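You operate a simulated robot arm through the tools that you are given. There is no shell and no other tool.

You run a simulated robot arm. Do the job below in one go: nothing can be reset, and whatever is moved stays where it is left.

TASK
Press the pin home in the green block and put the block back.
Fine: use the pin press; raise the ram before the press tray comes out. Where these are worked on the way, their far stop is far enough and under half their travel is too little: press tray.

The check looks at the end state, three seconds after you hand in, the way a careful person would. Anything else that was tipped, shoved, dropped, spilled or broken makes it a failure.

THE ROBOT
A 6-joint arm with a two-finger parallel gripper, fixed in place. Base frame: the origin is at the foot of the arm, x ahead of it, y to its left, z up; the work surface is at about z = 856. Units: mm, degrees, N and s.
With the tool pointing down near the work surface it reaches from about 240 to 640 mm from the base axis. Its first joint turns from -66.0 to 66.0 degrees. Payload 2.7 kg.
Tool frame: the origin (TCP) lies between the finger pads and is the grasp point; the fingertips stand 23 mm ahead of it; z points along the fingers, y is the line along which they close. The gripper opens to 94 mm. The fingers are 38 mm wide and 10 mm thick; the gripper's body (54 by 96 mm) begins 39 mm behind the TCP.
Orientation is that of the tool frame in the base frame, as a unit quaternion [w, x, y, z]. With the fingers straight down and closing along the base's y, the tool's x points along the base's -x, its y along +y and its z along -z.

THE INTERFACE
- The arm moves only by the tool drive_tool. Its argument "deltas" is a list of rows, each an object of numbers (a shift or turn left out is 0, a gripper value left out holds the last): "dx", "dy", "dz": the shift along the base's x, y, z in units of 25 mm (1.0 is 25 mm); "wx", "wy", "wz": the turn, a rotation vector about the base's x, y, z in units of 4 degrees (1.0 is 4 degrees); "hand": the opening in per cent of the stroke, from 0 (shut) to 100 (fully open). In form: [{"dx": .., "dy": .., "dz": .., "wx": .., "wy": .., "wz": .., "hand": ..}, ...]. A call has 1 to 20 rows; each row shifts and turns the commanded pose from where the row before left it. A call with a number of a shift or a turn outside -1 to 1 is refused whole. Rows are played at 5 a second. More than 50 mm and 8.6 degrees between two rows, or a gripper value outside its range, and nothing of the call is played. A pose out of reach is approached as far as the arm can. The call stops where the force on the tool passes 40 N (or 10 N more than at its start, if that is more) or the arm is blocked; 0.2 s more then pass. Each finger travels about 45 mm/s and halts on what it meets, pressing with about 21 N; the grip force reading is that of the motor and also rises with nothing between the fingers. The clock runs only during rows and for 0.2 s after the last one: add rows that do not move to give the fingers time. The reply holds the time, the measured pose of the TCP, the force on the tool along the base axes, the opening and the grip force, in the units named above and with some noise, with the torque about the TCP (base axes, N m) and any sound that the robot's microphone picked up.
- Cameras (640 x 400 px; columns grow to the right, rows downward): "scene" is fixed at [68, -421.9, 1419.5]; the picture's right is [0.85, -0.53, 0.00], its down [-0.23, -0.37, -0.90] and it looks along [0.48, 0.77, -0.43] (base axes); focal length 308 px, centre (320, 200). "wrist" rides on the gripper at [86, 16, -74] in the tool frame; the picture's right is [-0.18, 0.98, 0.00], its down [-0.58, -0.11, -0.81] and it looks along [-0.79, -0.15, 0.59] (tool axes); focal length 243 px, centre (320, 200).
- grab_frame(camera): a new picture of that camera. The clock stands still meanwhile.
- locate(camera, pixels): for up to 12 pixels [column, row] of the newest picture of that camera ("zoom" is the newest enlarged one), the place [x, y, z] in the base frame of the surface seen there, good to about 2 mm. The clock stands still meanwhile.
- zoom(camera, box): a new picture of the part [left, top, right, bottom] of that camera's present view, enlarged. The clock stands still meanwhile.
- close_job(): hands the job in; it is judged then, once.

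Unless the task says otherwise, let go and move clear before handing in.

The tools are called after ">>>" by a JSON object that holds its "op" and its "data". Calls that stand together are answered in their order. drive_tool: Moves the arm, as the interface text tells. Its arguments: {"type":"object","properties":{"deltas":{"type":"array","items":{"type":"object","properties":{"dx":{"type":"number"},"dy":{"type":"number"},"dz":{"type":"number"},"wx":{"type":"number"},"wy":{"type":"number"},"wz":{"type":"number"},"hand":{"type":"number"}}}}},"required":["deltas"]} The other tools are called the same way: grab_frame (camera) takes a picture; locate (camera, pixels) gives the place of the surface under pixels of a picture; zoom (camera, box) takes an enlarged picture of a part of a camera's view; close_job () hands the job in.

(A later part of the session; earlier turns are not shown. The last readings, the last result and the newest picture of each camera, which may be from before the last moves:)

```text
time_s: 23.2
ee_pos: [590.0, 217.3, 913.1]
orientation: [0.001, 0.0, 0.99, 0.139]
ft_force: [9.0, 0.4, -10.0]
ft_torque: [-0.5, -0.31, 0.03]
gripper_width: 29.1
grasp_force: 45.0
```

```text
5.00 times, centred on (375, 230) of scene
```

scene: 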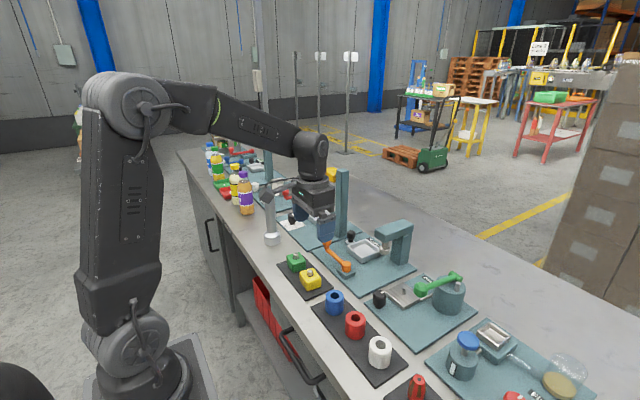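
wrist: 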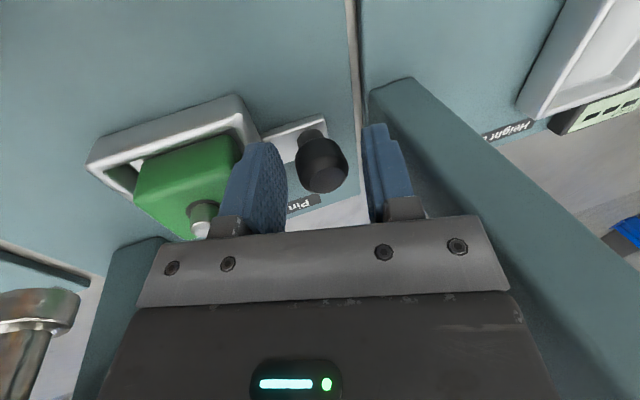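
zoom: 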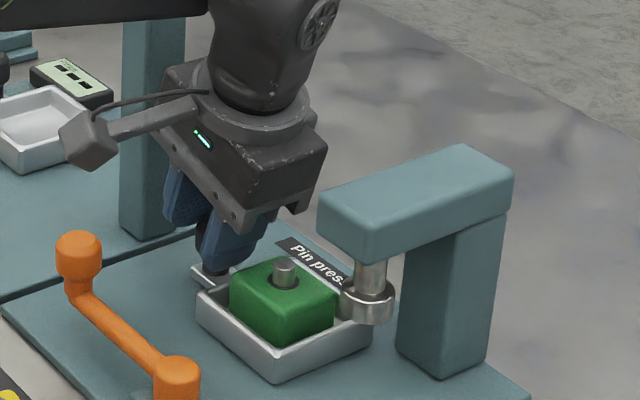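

The tray slides freely with the block. Continuing about 26 mm before changing posture, to keep the gripper body clear of the press head.

>>> {"op": "drive_tool", "data": {"deltas": [{"dy": -0.25}, {"dy": -0.25}, {"dy": -0.25}, {"dy": -0.25}, {}]}}

>>> {"op": "zoom", "data": {"camera": "scene", "box": [330, 190, 420, 270]}}

>>> {"op": "grab_frame", "data": {"camera": "wrist"}}

```text
time_s: 24.4
ee_pos: [590.7, 193.1, 912.3]
orientation: [0.001, 0.0, 0.99, 0.139]
ft_force: [9.2, 0.2, -6.5]
ft_torque: [-0.42, -0.66, -0.03]
gripper_width: 29.1
grasp_force: 45.1
```

```text
5.00 times, centred on (375, 230) of scene
```

zoom: 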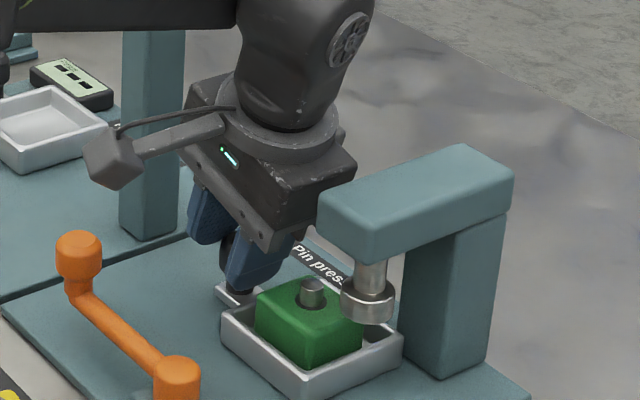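

```text
taken
```

wrist: 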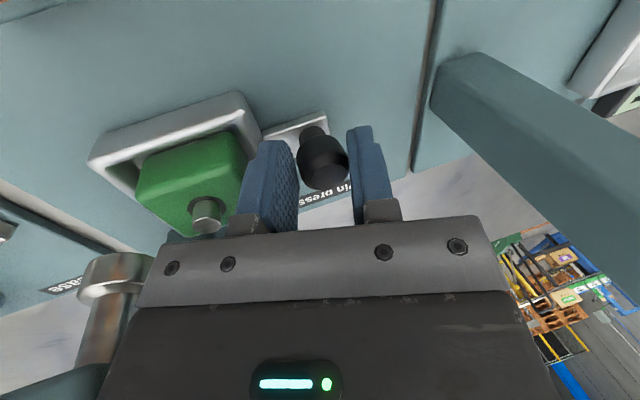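

The tray has moved about 47 mm. Now I'll open slightly, lift off, straighten the tool, and come down closed behind the knob.

>>> {"op": "drive_tool", "data": {"deltas": [{"hand": 40}, {}, {"dz": 0.4}, {"dz": 0.8}, {"dz": 0.8}, {"wx": -1, "dx": 0.2}, {"wx": -1, "dy": 0.3}, {"wx": -1, "dy": 0.4, "hand": 0}, {"wx": -1, "dy": 0.5}, {}, {}]}}

>>> {"op": "grab_frame", "data": {"camera": "wrist"}}

>>> {"op": "zoom", "data": {"camera": "scene", "box": [330, 190, 420, 270]}}

```text
time_s: 26.8
ee_pos: [596.4, 221.1, 963.0]
orientation: [0.0, 0.0, 1.0, 0.001]
ft_force: [0.0, -0.4, -0.2]
ft_torque: [-0.02, 0.04, 0.01]
gripper_width: 0.1
grasp_force: 21.0
```

```text
taken
```

wrist: 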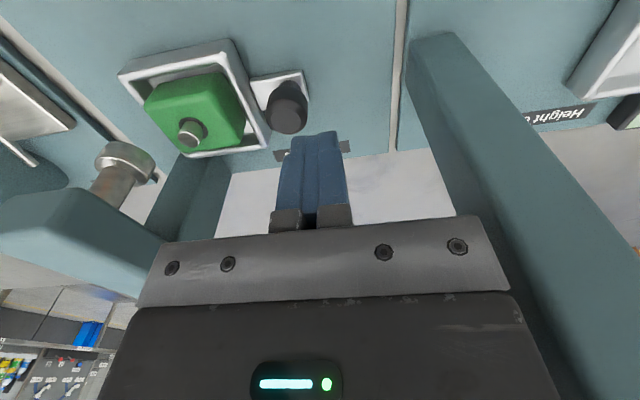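

```text
5.00 times, centred on (375, 230) of scene
```

zoom: 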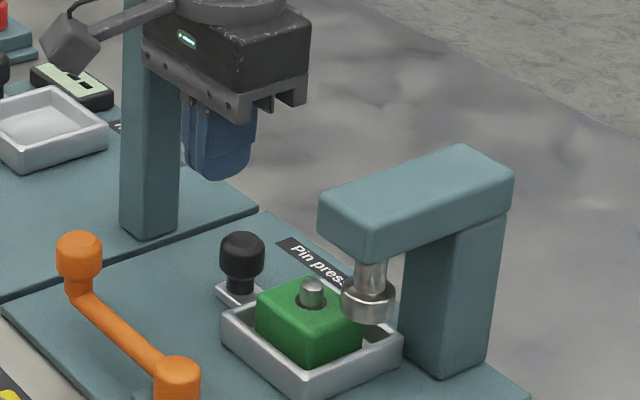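

>>> {"op": "locate", "data": {"camera": "wrist", "pixels": [[288, 110], [270, 105], [306, 110], [188, 135], [318, 195], [250, 60], [300, 75], [285, 95]]}}

>>> {"op": "locate", "data": {"camera": "zoom", "pixels": [[242, 240], [242, 265], [312, 285], [222, 250], [262, 255]]}}

```text
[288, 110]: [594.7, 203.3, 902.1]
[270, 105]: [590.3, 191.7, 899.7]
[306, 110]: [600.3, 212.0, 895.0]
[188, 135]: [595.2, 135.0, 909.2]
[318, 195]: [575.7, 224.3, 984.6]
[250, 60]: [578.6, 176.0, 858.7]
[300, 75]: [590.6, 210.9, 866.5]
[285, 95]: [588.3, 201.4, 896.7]
```

```text
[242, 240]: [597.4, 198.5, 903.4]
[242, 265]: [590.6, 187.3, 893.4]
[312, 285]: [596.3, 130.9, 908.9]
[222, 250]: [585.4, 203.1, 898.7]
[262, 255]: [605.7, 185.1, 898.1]
```

Knob centre is now about y=200 (far edge about 212). I'll measure the width of the closed fingers to get the clearance right.

>>> {"op": "locate", "data": {"camera": "wrist", "pixels": [[293, 148], [337, 140], [285, 175], [344, 170], [279, 200], [346, 195], [315, 140], [316, 170]]}}

```text
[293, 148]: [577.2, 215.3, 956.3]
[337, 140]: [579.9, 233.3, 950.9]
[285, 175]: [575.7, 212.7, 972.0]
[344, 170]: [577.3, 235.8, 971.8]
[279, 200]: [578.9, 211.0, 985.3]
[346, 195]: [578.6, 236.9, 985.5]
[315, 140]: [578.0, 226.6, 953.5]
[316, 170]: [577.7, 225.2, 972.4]
```

Closed fingers are about ±9 to ±11.5 mm about y=224. Shifting 3 mm to +y and descending behind the knob.

>>> {"op": "drive_tool", "data": {"deltas": [{"dy": 0.13}, {"dz": -0.7}, {"dz": -0.7}, {"dz": -0.6}, {"dz": -0.3}, {}]}}

>>> {"op": "grab_frame", "data": {"camera": "wrist"}}

>>> {"op": "zoom", "data": {"camera": "scene", "box": [330, 190, 420, 270]}}

```text
time_s: 28.2
ee_pos: [594.5, 222.9, 904.5]
orientation: [0.001, -0.001, 1.0, -0.001]
ft_force: [0.0, -0.5, -0.7]
ft_torque: [0.04, -0.01, -0.02]
gripper_width: 0.0
grasp_force: 21.0
```

```text
taken
```

wrist: 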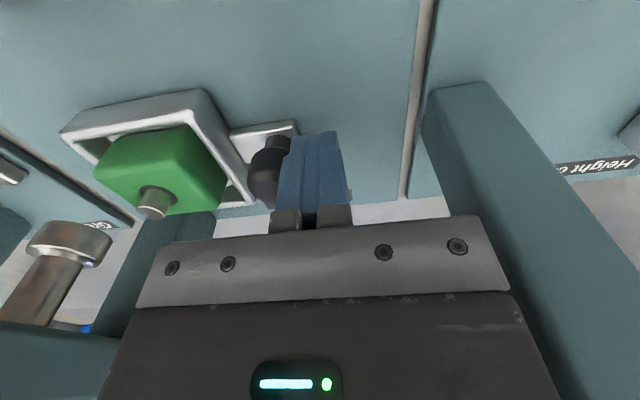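

```text
5.00 times, centred on (375, 230) of scene
```

zoom: 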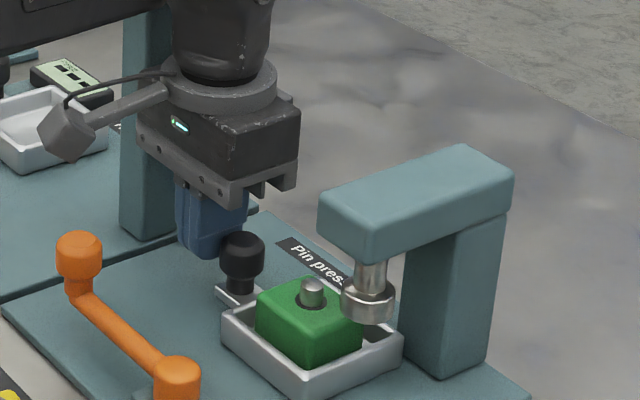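

Fingers are behind the knob, no contact. Pushing toward -y about 38 mm.

>>> {"op": "drive_tool", "data": {"deltas": [{"dy": -0.2}, {"dy": -0.2}, {"dy": -0.2}, {"dy": -0.2}, {"dy": -0.2}, {"dy": -0.2}, {"dy": -0.2}, {"dy": -0.12}, {}]}}

>>> {"op": "zoom", "data": {"camera": "scene", "box": [330, 190, 420, 270]}}

>>> {"op": "grab_frame", "data": {"camera": "wrist"}}

```text
time_s: 30.2
ee_pos: [594.1, 187.9, 904.3]
orientation: [0.001, 0.0, 1.0, 0.0]
ft_force: [-0.4, -0.1, 0.9]
ft_torque: [0.0, -0.02, -0.02]
gripper_width: 0.0
grasp_force: 21.1
```

```text
5.00 times, centred on (375, 230) of scene
```

zoom: 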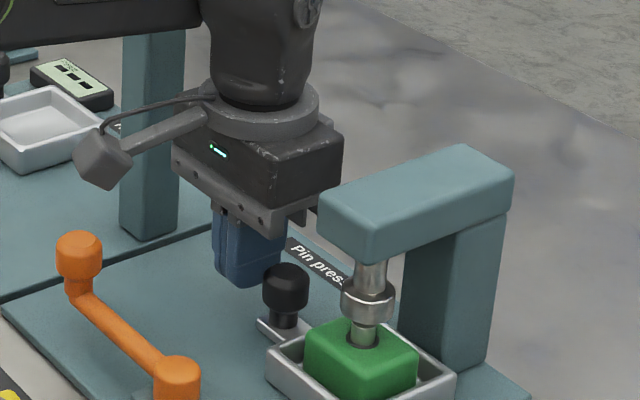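

```text
taken
```

wrist: 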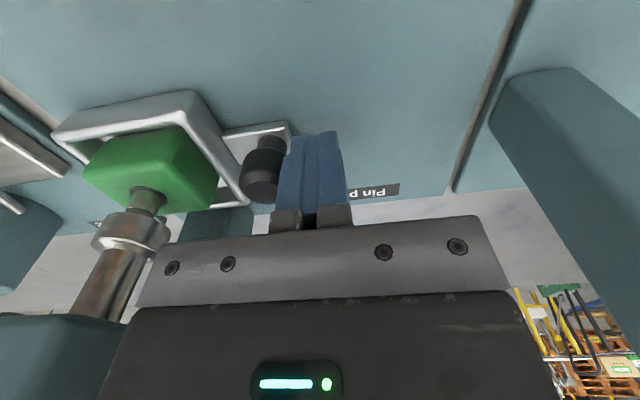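

The pin is nearly under the ram, no resistance. I'll keep pushing in small steps until the tray's far stop is felt.

>>> {"op": "drive_tool", "data": {"deltas": [{"dy": -0.12}, {"dy": -0.12}, {"dy": -0.1}, {}]}}

>>> {"op": "zoom", "data": {"camera": "scene", "box": [350, 210, 420, 270]}}

```text
time_s: 31.2
ee_pos: [595.2, 179.5, 904.9]
orientation: [0.001, 0.0, 1.0, 0.001]
ft_force: [-0.1, 7.1, 0.1]
ft_torque: [0.13, -0.03, 0.02]
gripper_width: 0.0
grasp_force: 20.9
```

```text
6.67 times, centred on (385, 240) of scene
```

zoom: 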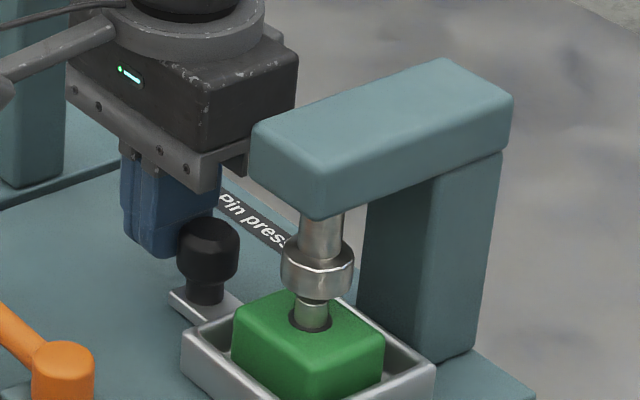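

7 N of resistance appeared, so the stop is likely reached. One more small push to confirm.

>>> {"op": "drive_tool", "data": {"deltas": [{"dy": -0.06}, {"dy": -0.04}, {}]}}

>>> {"op": "grab_frame", "data": {"camera": "wrist"}}

>>> {"op": "locate", "data": {"camera": "wrist", "pixels": [[265, 165], [145, 200]]}}

```text
time_s: 32.0
ee_pos: [594.7, 179.7, 904.8]
orientation: [0.002, -0.002, 1.0, 0.002]
ft_force: [9.1, 26.1, -3.7]
ft_torque: [0.53, -0.16, 0.21]
gripper_width: 0.0
grasp_force: 20.7
```

```text
taken
```

wrist: 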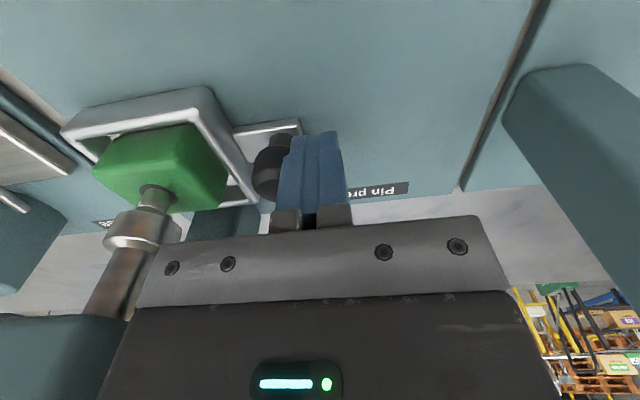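

```text
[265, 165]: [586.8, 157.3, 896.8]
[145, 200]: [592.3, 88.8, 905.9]
```

The tray is at its far stop (26 N, no motion) with the pin at y≈89 under the ram. Backing off and rising, then looking at the lever.

>>> {"op": "drive_tool", "data": {"deltas": [{"dy": 0.3}, {"dz": 0.8}, {"dz": 1}, {"dz": 1}, {"dz": 1, "dx": -0.5}, {"dx": -1}, {"dx": -1}, {"dx": -1}, {"dx": -1}, {"dx": -1}, {"dx": -1}, {}]}}

>>> {"op": "grab_frame", "data": {"camera": "wrist"}}

>>> {"op": "zoom", "data": {"camera": "scene", "box": [310, 210, 430, 300]}}

```text
time_s: 34.6
ee_pos: [431.5, 184.3, 1000.6]
orientation: [0.0, -0.001, 1.0, 0.0]
ft_force: [0.2, 0.2, 0.7]
ft_torque: [-0.04, 0.01, 0.02]
gripper_width: 0.0
grasp_force: 21.0
```

```text
taken
```

wrist: 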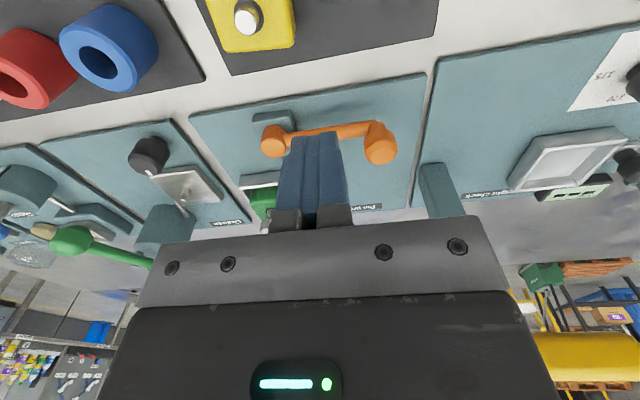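

```text
4.44 times, centred on (370, 255) of scene
```

zoom: 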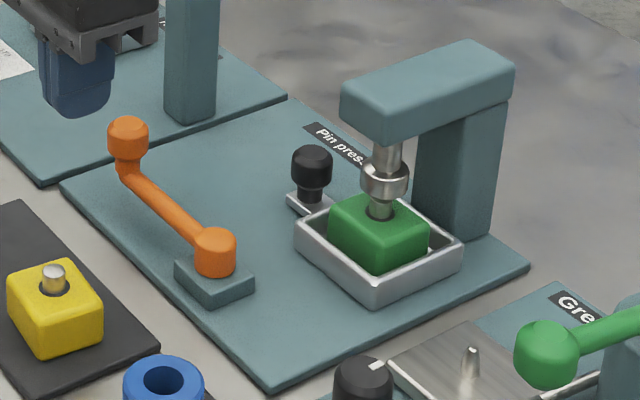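

The block stands under the raised ram. The lever looks like a vertical-axis crank with its pivot at about (495,119). I'll measure handle and pivot precisely.

>>> {"op": "zoom", "data": {"camera": "scene", "box": [318, 228, 363, 288]}}

>>> {"op": "locate", "data": {"camera": "zoom", "pixels": [[170, 60], [170, 95], [140, 85], [205, 85], [172, 125], [240, 190], [355, 240], [352, 275], [320, 255], [385, 260], [300, 220], [210, 170]]}}

>>> {"op": "locate", "data": {"camera": "wrist", "pixels": [[378, 128], [380, 145], [364, 145], [396, 145], [380, 158], [275, 130], [275, 145], [262, 140], [287, 140], [350, 128], [325, 133]]}}

```text
6.67 times, centred on (340, 258) of scene
```

zoom: 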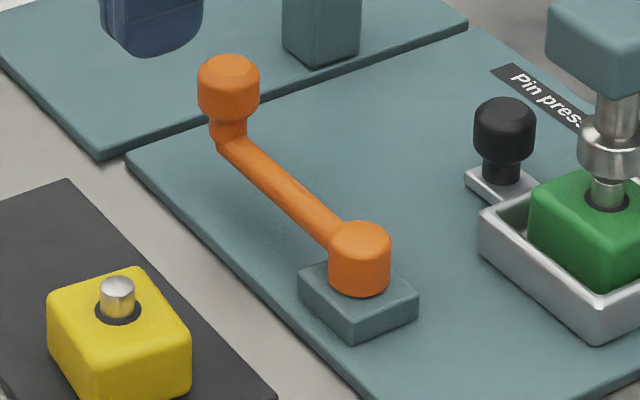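

```text
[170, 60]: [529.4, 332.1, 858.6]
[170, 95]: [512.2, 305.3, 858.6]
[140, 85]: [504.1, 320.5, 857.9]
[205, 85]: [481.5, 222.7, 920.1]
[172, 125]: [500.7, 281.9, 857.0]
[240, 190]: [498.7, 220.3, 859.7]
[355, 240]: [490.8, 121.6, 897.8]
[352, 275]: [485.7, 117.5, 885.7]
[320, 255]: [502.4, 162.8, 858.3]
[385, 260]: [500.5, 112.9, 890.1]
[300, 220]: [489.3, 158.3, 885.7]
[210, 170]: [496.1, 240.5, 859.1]
```

```text
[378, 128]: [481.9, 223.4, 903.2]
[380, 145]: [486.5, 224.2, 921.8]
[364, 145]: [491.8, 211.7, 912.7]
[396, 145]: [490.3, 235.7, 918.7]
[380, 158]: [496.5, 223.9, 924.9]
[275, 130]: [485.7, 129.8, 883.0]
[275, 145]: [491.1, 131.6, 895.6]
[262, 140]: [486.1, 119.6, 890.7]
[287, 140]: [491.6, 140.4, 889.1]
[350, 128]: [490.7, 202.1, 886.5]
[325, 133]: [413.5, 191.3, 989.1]
```

Handle centre is about (493,223.5), z 903–925; the arm top is about 893. I'll straddle the handle with tips above the arm (TCP z≈921).

>>> {"op": "drive_tool", "data": {"deltas": [{"dx": 0.8, "dy": 0.5, "hand": 48}, {"dx": 0.8, "dy": 0.5}, {"dx": 0.85, "dy": 0.58}, {"dz": -0.8}, {"dz": -0.8}, {"dz": -0.8}, {"dz": -0.4}, {}]}}

>>> {"op": "grab_frame", "data": {"camera": "wrist"}}

>>> {"op": "zoom", "data": {"camera": "scene", "box": [300, 190, 420, 290]}}

```text
time_s: 36.4
ee_pos: [492.8, 224.2, 930.1]
orientation: [-0.001, -0.001, 1.0, 0.0]
ft_force: [-0.3, 0.9, 0.6]
ft_torque: [0.03, -0.01, 0.0]
gripper_width: 45.2
grasp_force: 0.1
```

```text
taken
```

wrist: 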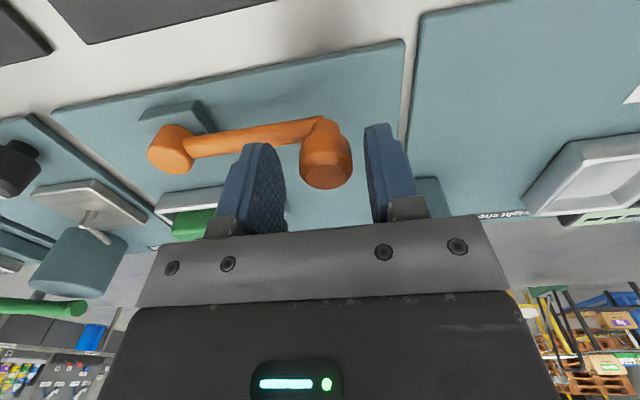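

```text
4.00 times, centred on (360, 240) of scene
```

zoom: 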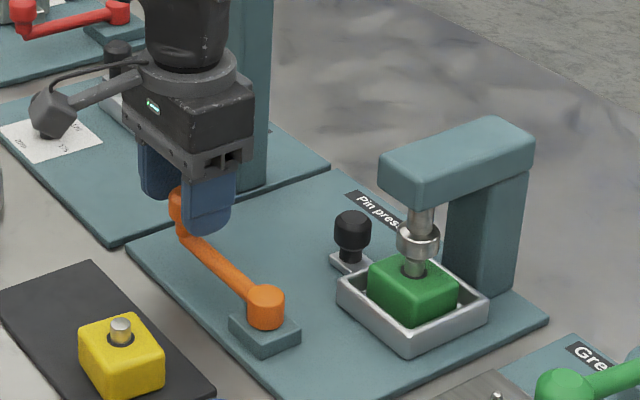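

Straddling the handle well. Lower 8 mm and close on it.

>>> {"op": "drive_tool", "data": {"deltas": [{"dz": -0.2}, {"dz": -0.12}, {"hand": 30}, {"hand": 15}, {"hand": 15}, {}, {}]}}

>>> {"op": "grab_frame", "data": {"camera": "wrist"}}

```text
time_s: 38.0
ee_pos: [494.1, 224.5, 922.3]
orientation: [0.0, -0.001, 1.0, 0.001]
ft_force: [1.3, 15.8, -1.4]
ft_torque: [0.29, -0.2, 0.02]
gripper_width: 27.3
grasp_force: 45.0
```

```text
taken
```

wrist: 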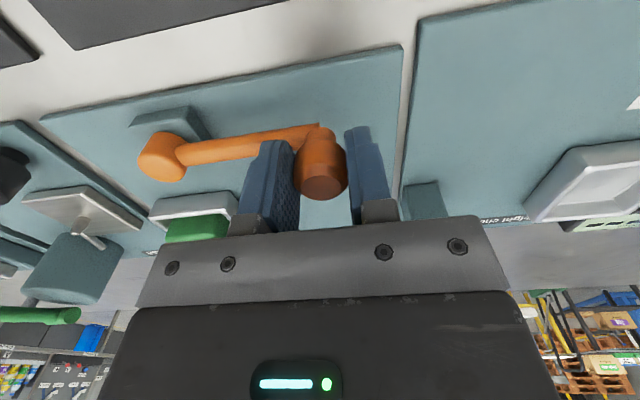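

Handle gripped at 27 mm. Testing the lever with a small clockwise arc (toward +x), following with yaw.

>>> {"op": "drive_tool", "data": {"deltas": [{"dy": 0.06}, {"dx": 0.28, "dy": -0.01, "wz": -1}, {"dx": 0.278, "dy": -0.03, "wz": -1}, {}]}}

>>> {"op": "zoom", "data": {"camera": "scene", "box": [300, 190, 420, 290]}}

```text
time_s: 39.0
ee_pos: [506.6, 224.2, 922.3]
orientation: [0.0, 0.071, 0.998, 0.001]
ft_force: [1.4, 7.0, -2.3]
ft_torque: [0.1, 0.6, 0.04]
gripper_width: 27.3
grasp_force: 44.9
```

```text
4.00 times, centred on (360, 240) of scene
```

zoom: 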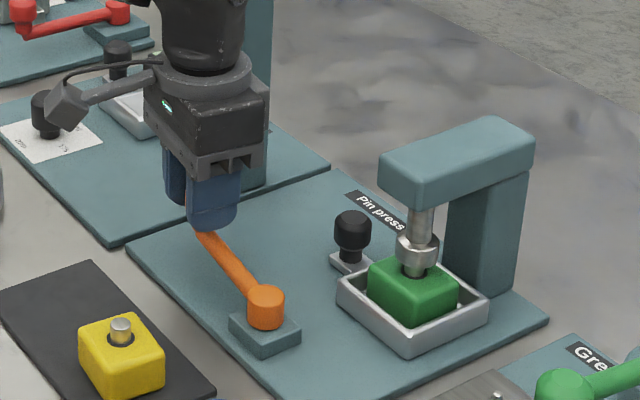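

The lever rotates with the hand and the ram (collar now at zoom (416,248)) has descended. Continuing the arc.

>>> {"op": "drive_tool", "data": {"deltas": [{"dx": 0.275, "dy": -0.048, "wz": -1}, {"dx": 0.27, "dy": -0.068, "wz": -1}, {"dx": 0.265, "dy": -0.086, "wz": -1}, {}]}}

>>> {"op": "zoom", "data": {"camera": "scene", "box": [300, 190, 420, 290]}}

```text
time_s: 40.0
ee_pos: [527.5, 220.1, 923.4]
orientation: [0.0, 0.175, 0.985, 0.001]
ft_force: [0.2, 4.5, 0.3]
ft_torque: [0.17, 0.53, -0.07]
gripper_width: 27.4
grasp_force: 45.4
```

```text
4.00 times, centred on (360, 240) of scene
```

zoom: 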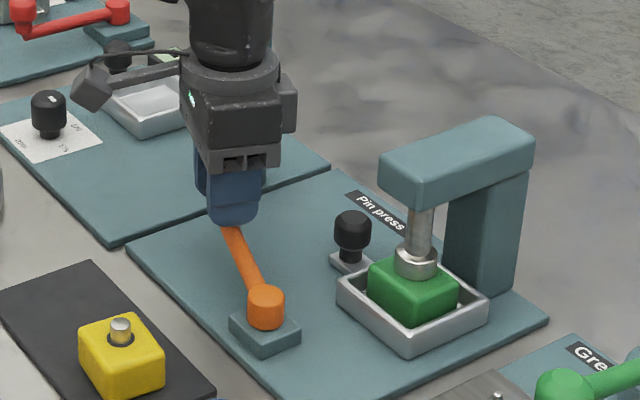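

The ram has pushed the pin most of the way at 20°. Continuing until the ram meets the block or the lever's stop.

>>> {"op": "drive_tool", "data": {"deltas": [{"dx": 0.259, "dy": -0.105, "wz": -1}, {"dx": 0.251, "dy": -0.123, "wz": -1}, {}]}}

>>> {"op": "zoom", "data": {"camera": "scene", "box": [340, 210, 420, 280]}}

```text
time_s: 40.8
ee_pos: [536.2, 215.9, 921.9]
orientation: [-0.003, 0.242, 0.97, 0.0]
ft_force: [-33.5, 13.8, 8.6]
ft_torque: [0.25, 0.64, -0.08]
gripper_width: 27.4
grasp_force: 45.5
```

```text
5.71 times, centred on (380, 245) of scene
```

zoom: 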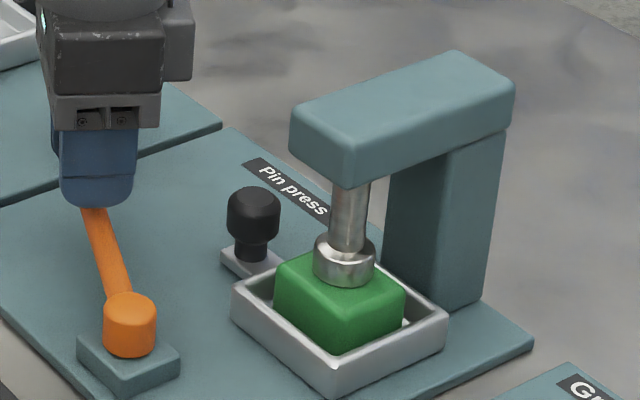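

Resistance rose to 36 N with the ram collar apparently resting on the block top. Checking heights, then pressing slightly more to confirm it is home.

>>> {"op": "locate", "data": {"camera": "zoom", "pixels": [[345, 278], [345, 270], [345, 295], [325, 270], [310, 270], [390, 285]]}}

>>> {"op": "drive_tool", "data": {"deltas": [{"dx": 0.08, "dy": -0.04}, {}]}}

>>> {"op": "zoom", "data": {"camera": "scene", "box": [365, 220, 405, 265]}}

```text
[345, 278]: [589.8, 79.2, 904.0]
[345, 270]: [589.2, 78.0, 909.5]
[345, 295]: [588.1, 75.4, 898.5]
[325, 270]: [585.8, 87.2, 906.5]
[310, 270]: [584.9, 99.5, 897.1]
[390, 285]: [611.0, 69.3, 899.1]
```

```text
time_s: 41.4
ee_pos: [540.1, 216.6, 921.9]
orientation: [-0.005, 0.241, 0.971, 0.0]
ft_force: [-35.6, 12.9, 5.3]
ft_torque: [0.12, 0.41, -0.12]
gripper_width: 27.1
grasp_force: 45.0
```

```text
8.89 times, centred on (385, 242) of scene
```

zoom: 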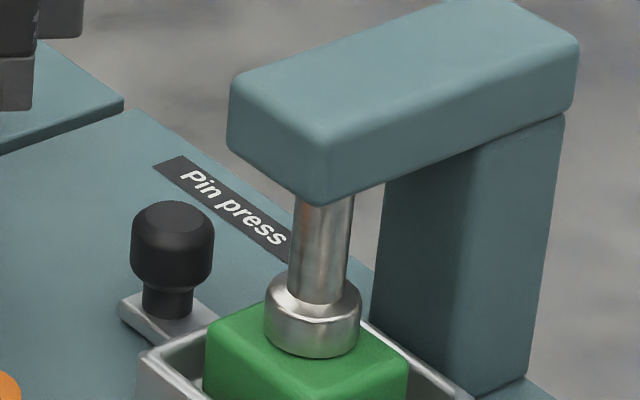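

Force stayed about 38 N while the hand advanced a little, so it may still be moving. I'll push a bit further along the arc and watch the collar.

>>> {"op": "drive_tool", "data": {"deltas": [{"dx": 0.12, "dy": -0.06}, {}]}}

>>> {"op": "zoom", "data": {"camera": "scene", "box": [365, 220, 405, 265]}}

>>> {"op": "grab_frame", "data": {"camera": "wrist"}}

```text
time_s: 42.0
ee_pos: [542.8, 214.3, 921.2]
orientation: [-0.006, 0.24, 0.971, -0.001]
ft_force: [-36.6, 11.5, 1.8]
ft_torque: [0.16, 0.52, -0.11]
gripper_width: 27.1
grasp_force: 45.6
```

```text
8.89 times, centred on (385, 242) of scene
```

zoom: 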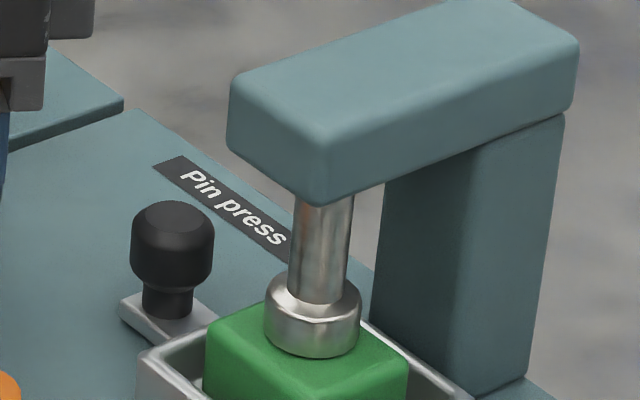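

```text
taken
```

wrist: 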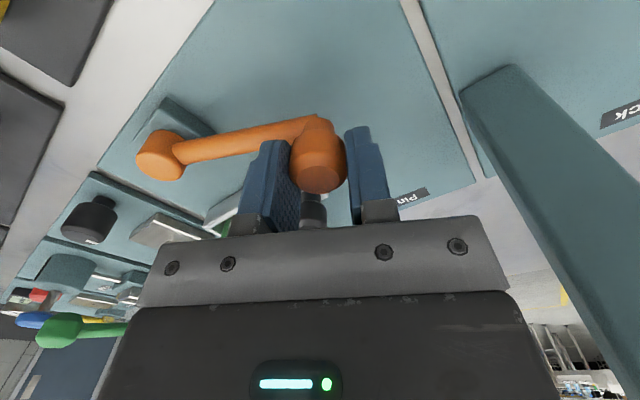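

The collar looks identical between the last two images, so the handle is slipping in the pads rather than moving. I'll check for any gap between the collar and block top.

>>> {"op": "locate", "data": {"camera": "zoom", "pixels": [[310, 345], [310, 352], [310, 356], [310, 360], [310, 364], [310, 370], [280, 340], [275, 345], [345, 350], [350, 355], [310, 385], [230, 330]]}}

>>> {"op": "zoom", "data": {"camera": "scene", "box": [375, 245, 395, 265]}}

```text
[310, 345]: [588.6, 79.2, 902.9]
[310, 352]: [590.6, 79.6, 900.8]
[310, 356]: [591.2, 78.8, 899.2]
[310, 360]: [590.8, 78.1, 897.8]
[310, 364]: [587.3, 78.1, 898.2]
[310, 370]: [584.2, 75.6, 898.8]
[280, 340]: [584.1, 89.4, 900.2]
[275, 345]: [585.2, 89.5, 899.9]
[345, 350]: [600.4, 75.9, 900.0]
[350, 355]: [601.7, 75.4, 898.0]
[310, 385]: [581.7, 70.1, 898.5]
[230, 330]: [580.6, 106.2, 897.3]
```

```text
16.00 times, centred on (385, 255) of scene
```

zoom: 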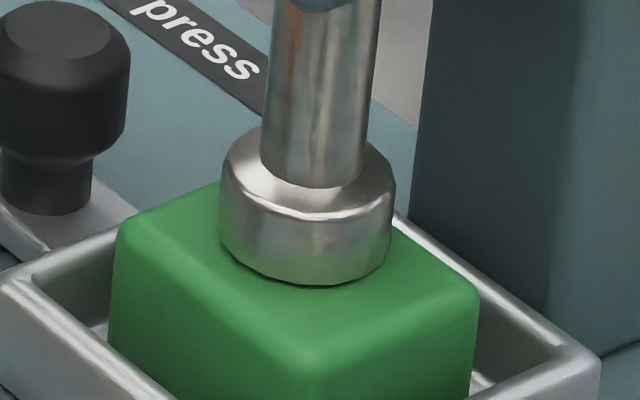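

Collar bottom is about 899 and block top about 898, so the ram is seated on the block. Now I'll swing the lever back to raise the ram.

>>> {"op": "drive_tool", "data": {"deltas": [{"dx": -0.2, "dy": 0.1}, {"dx": -0.251, "dy": 0.123, "wz": 1}, {"dx": -0.259, "dy": 0.105, "wz": 1}, {"dx": -0.265, "dy": 0.086, "wz": 1}, {"dx": -0.27, "dy": 0.068, "wz": 1}, {}]}}

>>> {"op": "zoom", "data": {"camera": "scene", "box": [300, 190, 420, 290]}}

```text
time_s: 43.4
ee_pos: [514.5, 222.8, 921.5]
orientation: [0.0, 0.103, 0.995, -0.001]
ft_force: [4.4, -0.1, -14.6]
ft_torque: [-0.18, -0.87, 0.31]
gripper_width: 27.2
grasp_force: 45.0
```

```text
4.00 times, centred on (360, 240) of scene
```

zoom: 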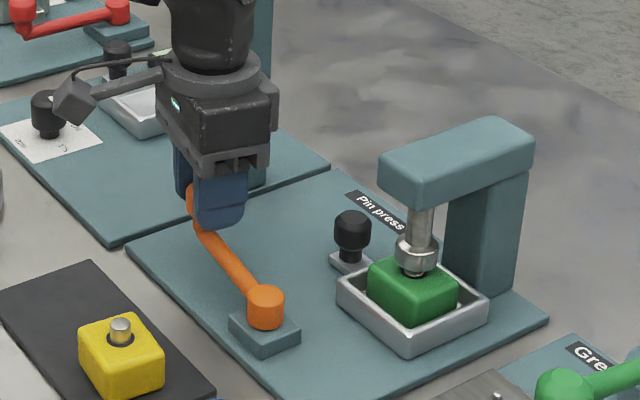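

The ram is rising. Continuing the return arc to the lever's original position.

>>> {"op": "drive_tool", "data": {"deltas": [{"dx": -0.275, "dy": 0.048, "wz": 1}, {"dx": -0.278, "dy": 0.03, "wz": 1}, {"dx": -0.28, "dy": 0.01, "wz": 1}, {}]}}

>>> {"op": "zoom", "data": {"camera": "scene", "box": [300, 190, 420, 290]}}

>>> {"op": "grab_frame", "data": {"camera": "wrist"}}

```text
time_s: 44.4
ee_pos: [496.6, 224.5, 923.7]
orientation: [0.006, -0.001, 1.0, 0.001]
ft_force: [33.2, -5.2, -14.9]
ft_torque: [-0.14, -0.68, 0.04]
gripper_width: 27.4
grasp_force: 44.9
```

```text
4.00 times, centred on (360, 240) of scene
```

zoom: 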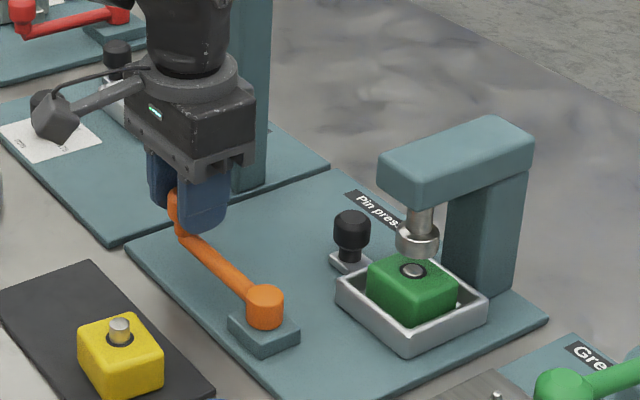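

```text
taken
```

wrist: 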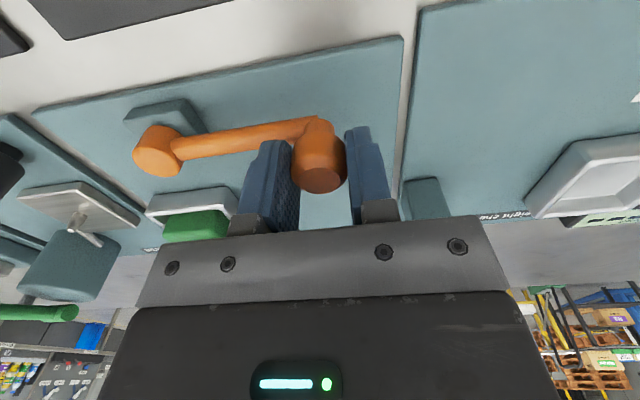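

Lever is back at its stop (33 N) and the ram is up; the pin at zoom (412,270) looks flush. Zooming in on it.

>>> {"op": "zoom", "data": {"camera": "scene", "box": [370, 240, 395, 265]}}

>>> {"op": "locate", "data": {"camera": "zoom", "pixels": [[300, 260], [310, 275], [320, 255], [250, 270], [360, 290], [300, 330], [330, 220], [320, 190]]}}

```text
16.00 times, centred on (382, 252) of scene
```

zoom: 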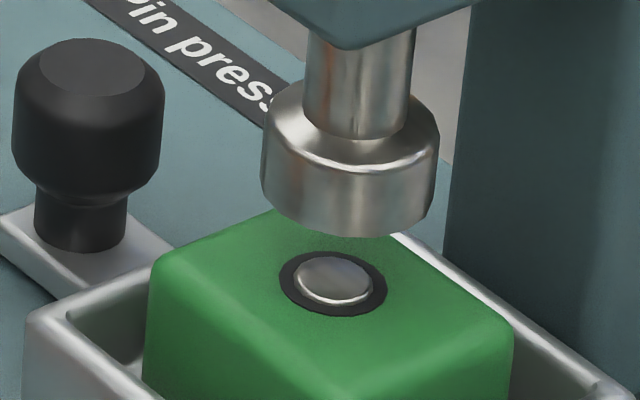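

```text
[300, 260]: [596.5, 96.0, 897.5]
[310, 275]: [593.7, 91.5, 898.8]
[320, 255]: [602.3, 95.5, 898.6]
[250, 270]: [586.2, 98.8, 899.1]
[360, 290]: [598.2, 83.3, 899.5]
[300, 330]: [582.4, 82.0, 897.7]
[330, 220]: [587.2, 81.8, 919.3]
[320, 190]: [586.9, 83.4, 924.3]
```

The pin is flush with the block's top (898.8 vs about 898). Relaxing the lever, opening and lifting clear.

>>> {"op": "drive_tool", "data": {"deltas": [{"dx": 0.12}, {"hand": 48}, {"hand": 48}, {"dz": 0.3}, {"dz": 0.8}, {"dz": 1}, {"dz": 1}, {}]}}

>>> {"op": "zoom", "data": {"camera": "scene", "box": [300, 190, 420, 290]}}

```text
time_s: 46.2
ee_pos: [496.8, 225.0, 1001.0]
orientation: [-0.001, 0.0, 1.0, 0.0]
ft_force: [0.2, 0.9, 0.8]
ft_torque: [0.03, -0.04, -0.02]
gripper_width: 45.1
grasp_force: 0.0
```

```text
4.00 times, centred on (360, 240) of scene
```

zoom: 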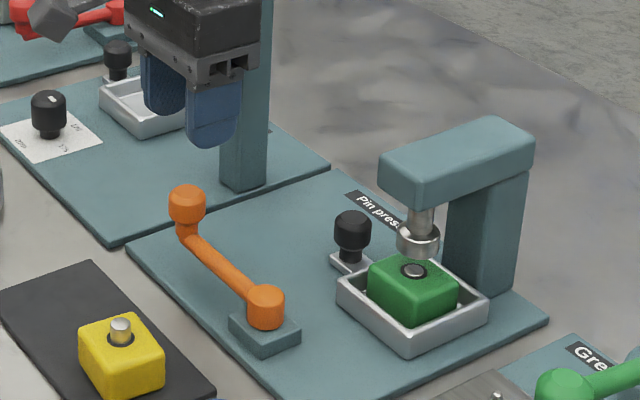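

Lever is home and ram raised. Next I'll pull the tray out: move above the knob (now at y≈156), offset so the -y finger goes in front of it and the body stays clear of the press head.

>>> {"op": "drive_tool", "data": {"deltas": [{"dx": 1, "dy": -0.47, "hand": 64}, {"dx": 1, "dy": -0.47}, {"dx": 1, "dy": -0.47}, {"dx": 0.97, "dy": -0.47}, {"dz": -0.8}, {"dz": -0.8}, {"dz": -0.6}, {}]}}

>>> {"op": "grab_frame", "data": {"camera": "wrist"}}

>>> {"op": "zoom", "data": {"camera": "scene", "box": [330, 190, 420, 270]}}

```text
time_s: 48.0
ee_pos: [596.4, 177.5, 945.8]
orientation: [0.001, 0.0, 1.0, 0.0]
ft_force: [0.5, -0.1, 0.2]
ft_torque: [-0.02, -0.04, -0.02]
gripper_width: 60.1
grasp_force: 0.1
```

```text
taken
```

wrist: 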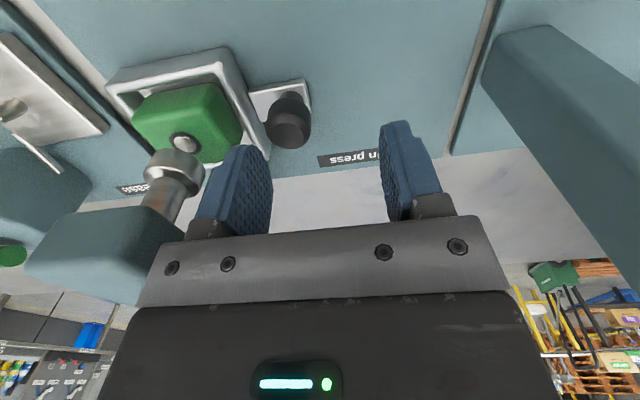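

```text
5.00 times, centred on (375, 230) of scene
```

zoom: 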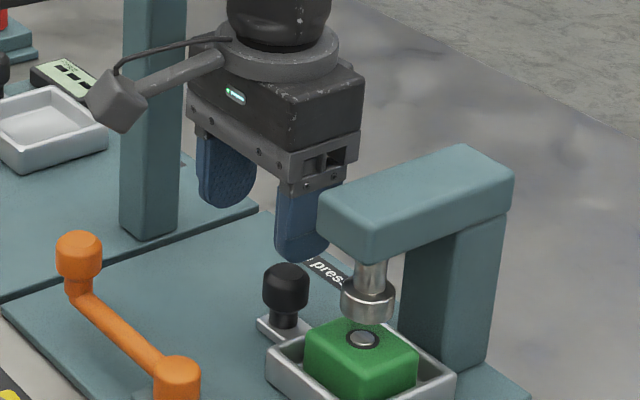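

Checking knob and finger edges before lowering the finger into the gap.

>>> {"op": "locate", "data": {"camera": "wrist", "pixels": [[270, 125], [310, 125], [288, 125], [262, 150], [268, 190], [240, 150], [225, 180], [262, 115], [255, 130], [240, 130], [165, 250], [395, 130]]}}

```text
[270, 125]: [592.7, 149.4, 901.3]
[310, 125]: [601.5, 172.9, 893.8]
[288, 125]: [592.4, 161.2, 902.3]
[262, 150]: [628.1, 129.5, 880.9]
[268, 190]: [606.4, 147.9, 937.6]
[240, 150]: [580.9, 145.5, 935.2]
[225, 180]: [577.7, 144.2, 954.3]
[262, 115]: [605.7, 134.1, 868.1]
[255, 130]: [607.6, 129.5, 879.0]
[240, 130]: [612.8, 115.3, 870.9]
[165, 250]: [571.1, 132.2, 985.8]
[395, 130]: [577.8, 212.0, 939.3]
```

The -y finger's inner face (y≈148) is right at the knob's near edge (≈148). Shifting 4 mm and widening slightly, then descending to 908.

>>> {"op": "drive_tool", "data": {"deltas": [{"dy": -0.16, "hand": 70}, {}, {"dz": -0.5}, {"dz": -0.5}, {"dz": -0.5}, {}]}}

>>> {"op": "grab_frame", "data": {"camera": "wrist"}}

>>> {"op": "zoom", "data": {"camera": "scene", "box": [350, 210, 420, 270]}}

```text
time_s: 49.4
ee_pos: [595.5, 172.4, 907.1]
orientation: [0.0, 0.0, 1.0, -0.001]
ft_force: [0.2, -0.5, -1.5]
ft_torque: [0.0, 0.02, 0.01]
gripper_width: 66.0
grasp_force: 0.0
```

```text
taken
```

wrist: 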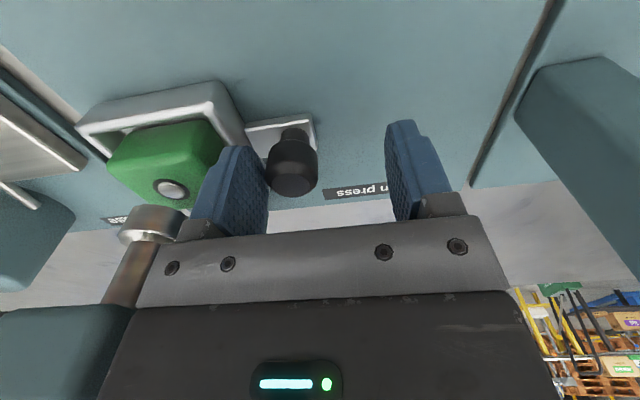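

```text
6.67 times, centred on (385, 240) of scene
```

zoom: 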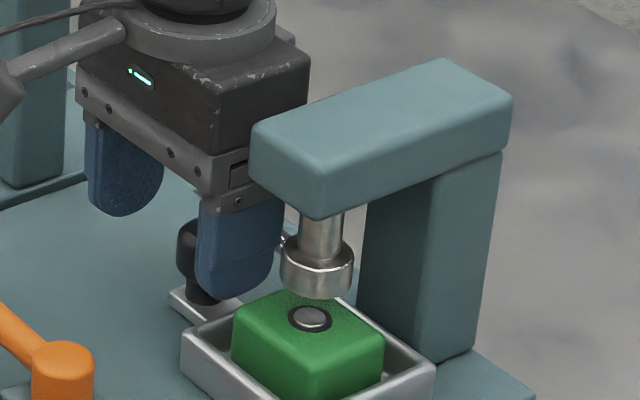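

The finger sits in front of the knob with no contact. Pulling toward +y.

>>> {"op": "drive_tool", "data": {"deltas": [{"dy": 0.2}, {"dy": 0.2}, {"dy": 0.25}, {"dy": 0.25}, {"dy": 0.25}, {"dy": 0.25}, {"dy": 0.25}, {"dy": 0.25}, {"dy": 0.2}, {}]}}

>>> {"op": "grab_frame", "data": {"camera": "wrist"}}

>>> {"op": "zoom", "data": {"camera": "scene", "box": [330, 190, 420, 270]}}

```text
time_s: 51.6
ee_pos: [595.9, 225.3, 906.9]
orientation: [0.0, 0.0, 1.0, 0.0]
ft_force: [-1.4, -0.1, 0.3]
ft_torque: [0.02, 0.01, -0.02]
gripper_width: 65.7
grasp_force: 0.2
```

```text
taken
```

wrist: 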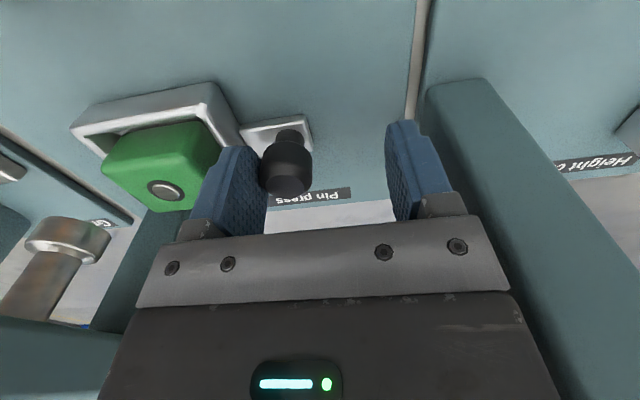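

```text
5.00 times, centred on (375, 230) of scene
```

zoom: 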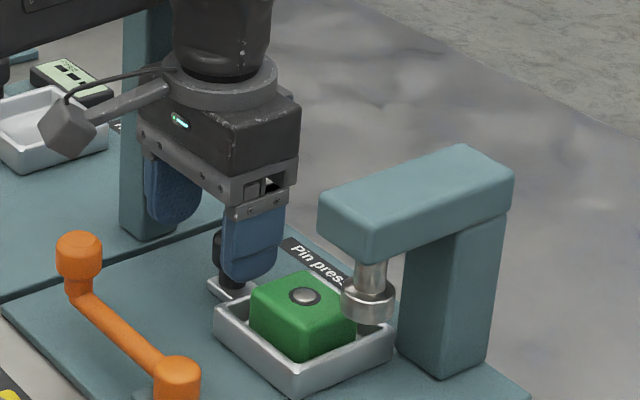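

The tray has come out about 45 mm. Near the post now, so I'll lift, close the fingers, and re-enter in front of the knob to finish the pull.

>>> {"op": "drive_tool", "data": {"deltas": [{"dy": -0.12}, {"dz": 0.7}, {"dz": 0.8}, {"dz": 0.5, "hand": 0}, {"dy": -0.6}, {"dy": -0.6}, {"dy": -0.6}, {}, {}]}}

>>> {"op": "grab_frame", "data": {"camera": "wrist"}}

```text
time_s: 53.6
ee_pos: [595.8, 178.7, 958.1]
orientation: [0.0, 0.0, 1.0, 0.001]
ft_force: [-0.2, -0.4, -0.7]
ft_torque: [0.01, -0.02, 0.0]
gripper_width: 0.0
grasp_force: 21.3
```

```text
taken
```

wrist: 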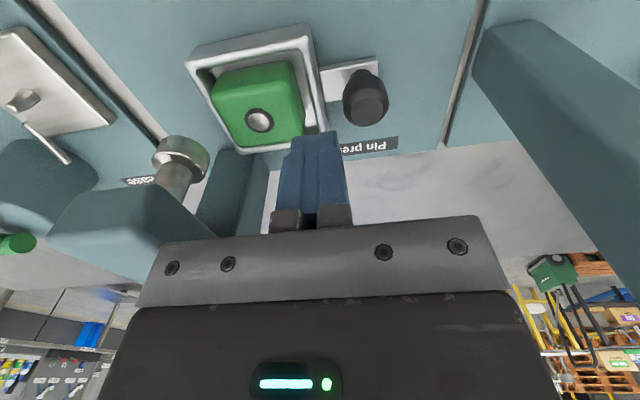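

>>> {"op": "locate", "data": {"camera": "wrist", "pixels": [[365, 105], [346, 100], [386, 95], [262, 120], [320, 60], [304, 95], [293, 148], [337, 140], [303, 120]]}}

```text
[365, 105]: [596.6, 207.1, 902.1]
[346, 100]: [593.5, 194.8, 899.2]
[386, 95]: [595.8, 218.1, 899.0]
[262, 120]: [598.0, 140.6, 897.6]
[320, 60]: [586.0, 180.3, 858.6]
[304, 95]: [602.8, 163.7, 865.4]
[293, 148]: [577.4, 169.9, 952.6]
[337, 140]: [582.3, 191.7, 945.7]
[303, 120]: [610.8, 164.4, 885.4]
```

Finger window: block edge ≈166, knob edge ≈194, closed fingers ≈170–191. It fits. Descending slowly.

>>> {"op": "drive_tool", "data": {"deltas": [{"dz": -0.6}, {"dz": -0.6}, {"dz": -0.4}, {"dz": -0.3}, {"dz": -0.1}, {}]}}

>>> {"op": "grab_frame", "data": {"camera": "wrist"}}

```text
time_s: 55.0
ee_pos: [597.0, 178.2, 906.2]
orientation: [0.0, -0.001, 1.0, 0.0]
ft_force: [-0.3, -0.2, 0.9]
ft_torque: [-0.01, 0.0, -0.01]
gripper_width: 0.1
grasp_force: 21.0
```

```text
taken
```

wrist: 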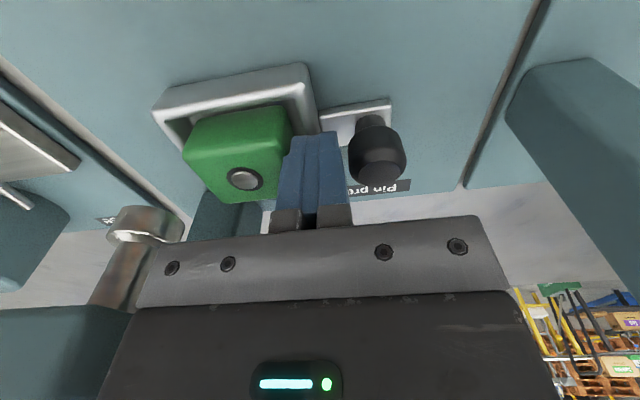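

Fingers are in the gap without contact. Pulling +y to the tray's outer stop.

>>> {"op": "drive_tool", "data": {"deltas": [{"dy": 0.2}, {"dy": 0.2}, {"dy": 0.2}, {"dy": 0.2}, {"dy": 0.2}, {"dy": 0.2}, {"dy": 0.2}, {}]}}

>>> {"op": "drive_tool", "data": {"deltas": [{"dy": 0.06}, {"dy": 0.06}, {}]}}

>>> {"op": "zoom", "data": {"camera": "scene", "box": [330, 190, 420, 270]}}

```text
time_s: 56.8
ee_pos: [594.8, 213.1, 906.7]
orientation: [0.0, -0.001, 1.0, 0.0]
ft_force: [0.7, -1.3, -1.2]
ft_torque: [0.0, 0.01, -0.01]
gripper_width: 0.0
grasp_force: 21.1
```

```text
time_s: 57.6
ee_pos: [595.5, 217.7, 908.5]
orientation: [0.0, 0.0, 1.0, 0.0]
ft_force: [0.3, -0.2, 0.1]
ft_torque: [0.01, -0.02, -0.02]
gripper_width: 0.0
grasp_force: 21.2
```

```text
5.00 times, centred on (375, 230) of scene
```

zoom: 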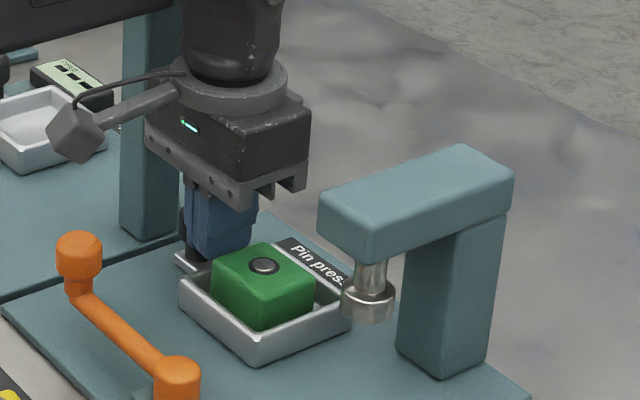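

Tray is nearly all the way out, no stop felt yet. A few more small steps.

>>> {"op": "drive_tool", "data": {"deltas": [{"dy": 0.06}, {"dy": 0.06}, {}]}}

```text
time_s: 58.4
ee_pos: [594.8, 218.3, 907.6]
orientation: [0.0, 0.001, 1.0, 0.001]
ft_force: [-0.2, -1.0, -0.6]
ft_torque: [-0.01, -0.01, 0.0]
gripper_width: 0.1
grasp_force: 20.8
```

>>> {"op": "drive_tool", "data": {"deltas": [{"dy": 0.06}, {"dy": 0.04}, {}]}}

>>> {"op": "grab_frame", "data": {"camera": "wrist"}}

```text
time_s: 59.2
ee_pos: [595.5, 219.2, 907.6]
orientation: [-0.002, 0.001, 1.0, -0.001]
ft_force: [-12.3, -18.6, 3.4]
ft_torque: [-0.36, 0.25, 0.07]
gripper_width: 0.0
grasp_force: 20.8
```

```text
taken
```

wrist: 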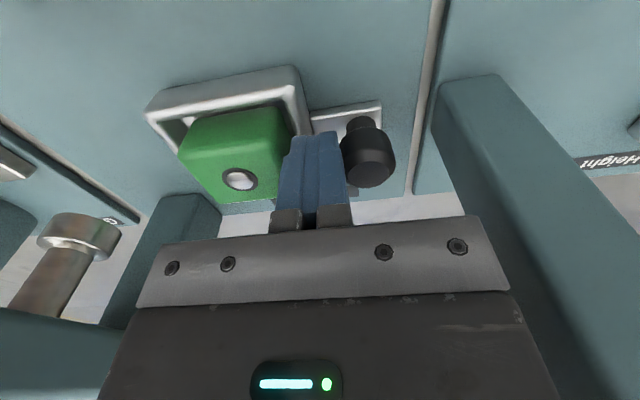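

The tray is at its outer stop (19 N). Backing off, rising, and positioning above the block.

>>> {"op": "drive_tool", "data": {"deltas": [{"dy": -0.15}, {"dz": 0.7}, {"dz": 1}, {"dz": 1}, {"dz": 0.4}, {"dy": -0.8, "hand": 66}, {"dy": -0.75}, {}, {}]}}

>>> {"op": "grab_frame", "data": {"camera": "wrist"}}

>>> {"op": "zoom", "data": {"camera": "scene", "box": [330, 190, 420, 270]}}

```text
time_s: 61.2
ee_pos: [594.9, 180.7, 985.3]
orientation: [0.0, 0.001, 1.0, 0.0]
ft_force: [-0.3, 0.9, 0.2]
ft_torque: [0.0, 0.02, 0.0]
gripper_width: 61.9
grasp_force: 0.1
```

```text
taken
```

wrist: 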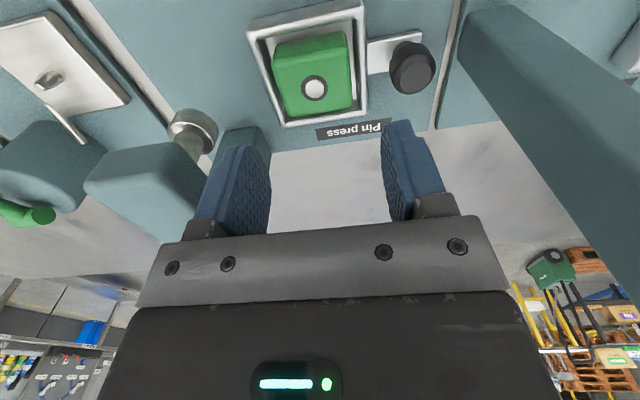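

```text
5.00 times, centred on (375, 230) of scene
```

zoom: 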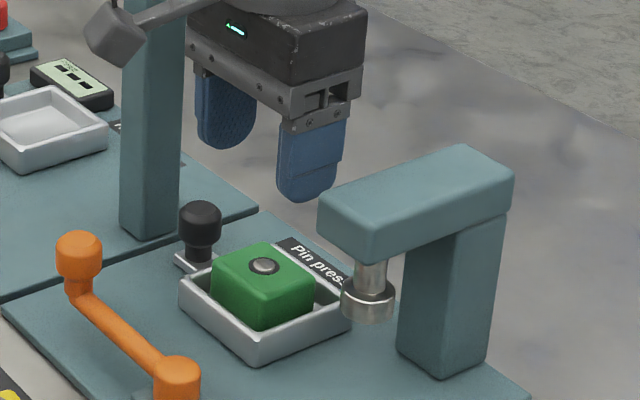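

>>> {"op": "locate", "data": {"camera": "wrist", "pixels": [[314, 88], [274, 65], [350, 55], [280, 95], [352, 85], [312, 40], [265, 60], [358, 60], [388, 65], [408, 65]]}}

>>> {"op": "locate", "data": {"camera": "zoom", "pixels": [[264, 265], [200, 215], [215, 275], [265, 320], [315, 285], [265, 245]]}}

```text
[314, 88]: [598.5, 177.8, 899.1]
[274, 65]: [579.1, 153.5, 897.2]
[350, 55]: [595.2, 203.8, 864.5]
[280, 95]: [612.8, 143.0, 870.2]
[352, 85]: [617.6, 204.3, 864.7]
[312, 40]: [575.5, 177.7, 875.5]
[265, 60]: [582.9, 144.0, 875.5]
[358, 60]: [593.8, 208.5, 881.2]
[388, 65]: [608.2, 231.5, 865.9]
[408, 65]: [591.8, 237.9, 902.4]
```

```text
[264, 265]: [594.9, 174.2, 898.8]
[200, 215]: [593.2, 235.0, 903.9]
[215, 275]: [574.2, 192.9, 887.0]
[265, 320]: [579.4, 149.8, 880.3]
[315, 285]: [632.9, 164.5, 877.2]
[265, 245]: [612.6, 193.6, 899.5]
```

Block centre is about (597.5,176.5). Aligning and descending to the same grip height as before.

>>> {"op": "drive_tool", "data": {"deltas": [{"dx": 0.08, "dy": -0.14, "dz": -0.6}, {"dz": -0.8}, {"dz": -0.8}, {"dz": -0.5}, {"dz": -0.3}, {}]}}

>>> {"op": "grab_frame", "data": {"camera": "wrist"}}

>>> {"op": "zoom", "data": {"camera": "scene", "box": [330, 190, 420, 270]}}

```text
time_s: 62.6
ee_pos: [598.0, 176.0, 909.5]
orientation: [-0.001, 0.0, 1.0, 0.0]
ft_force: [0.8, 0.1, -0.4]
ft_torque: [0.02, -0.01, -0.02]
gripper_width: 62.0
grasp_force: 0.2
```

```text
taken
```

wrist: 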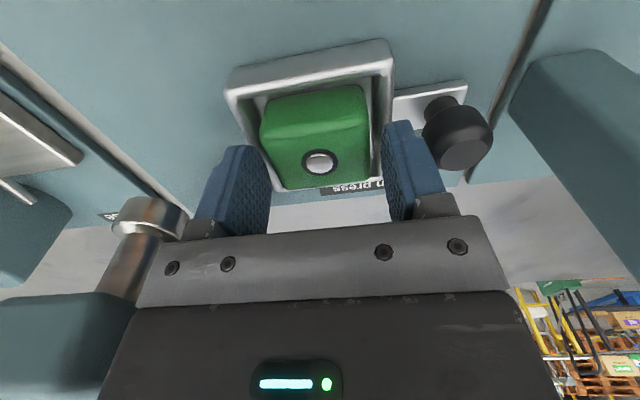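

```text
5.00 times, centred on (375, 230) of scene
```

zoom: 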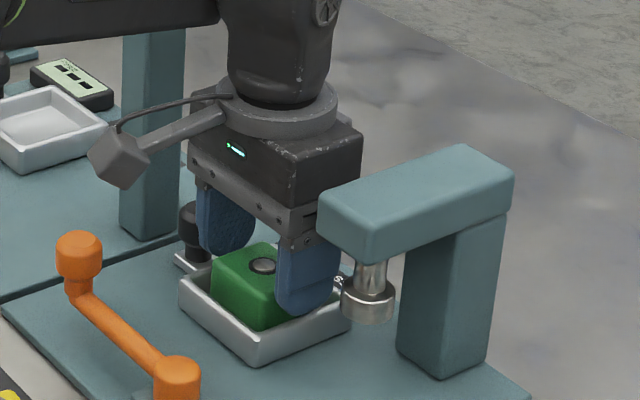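

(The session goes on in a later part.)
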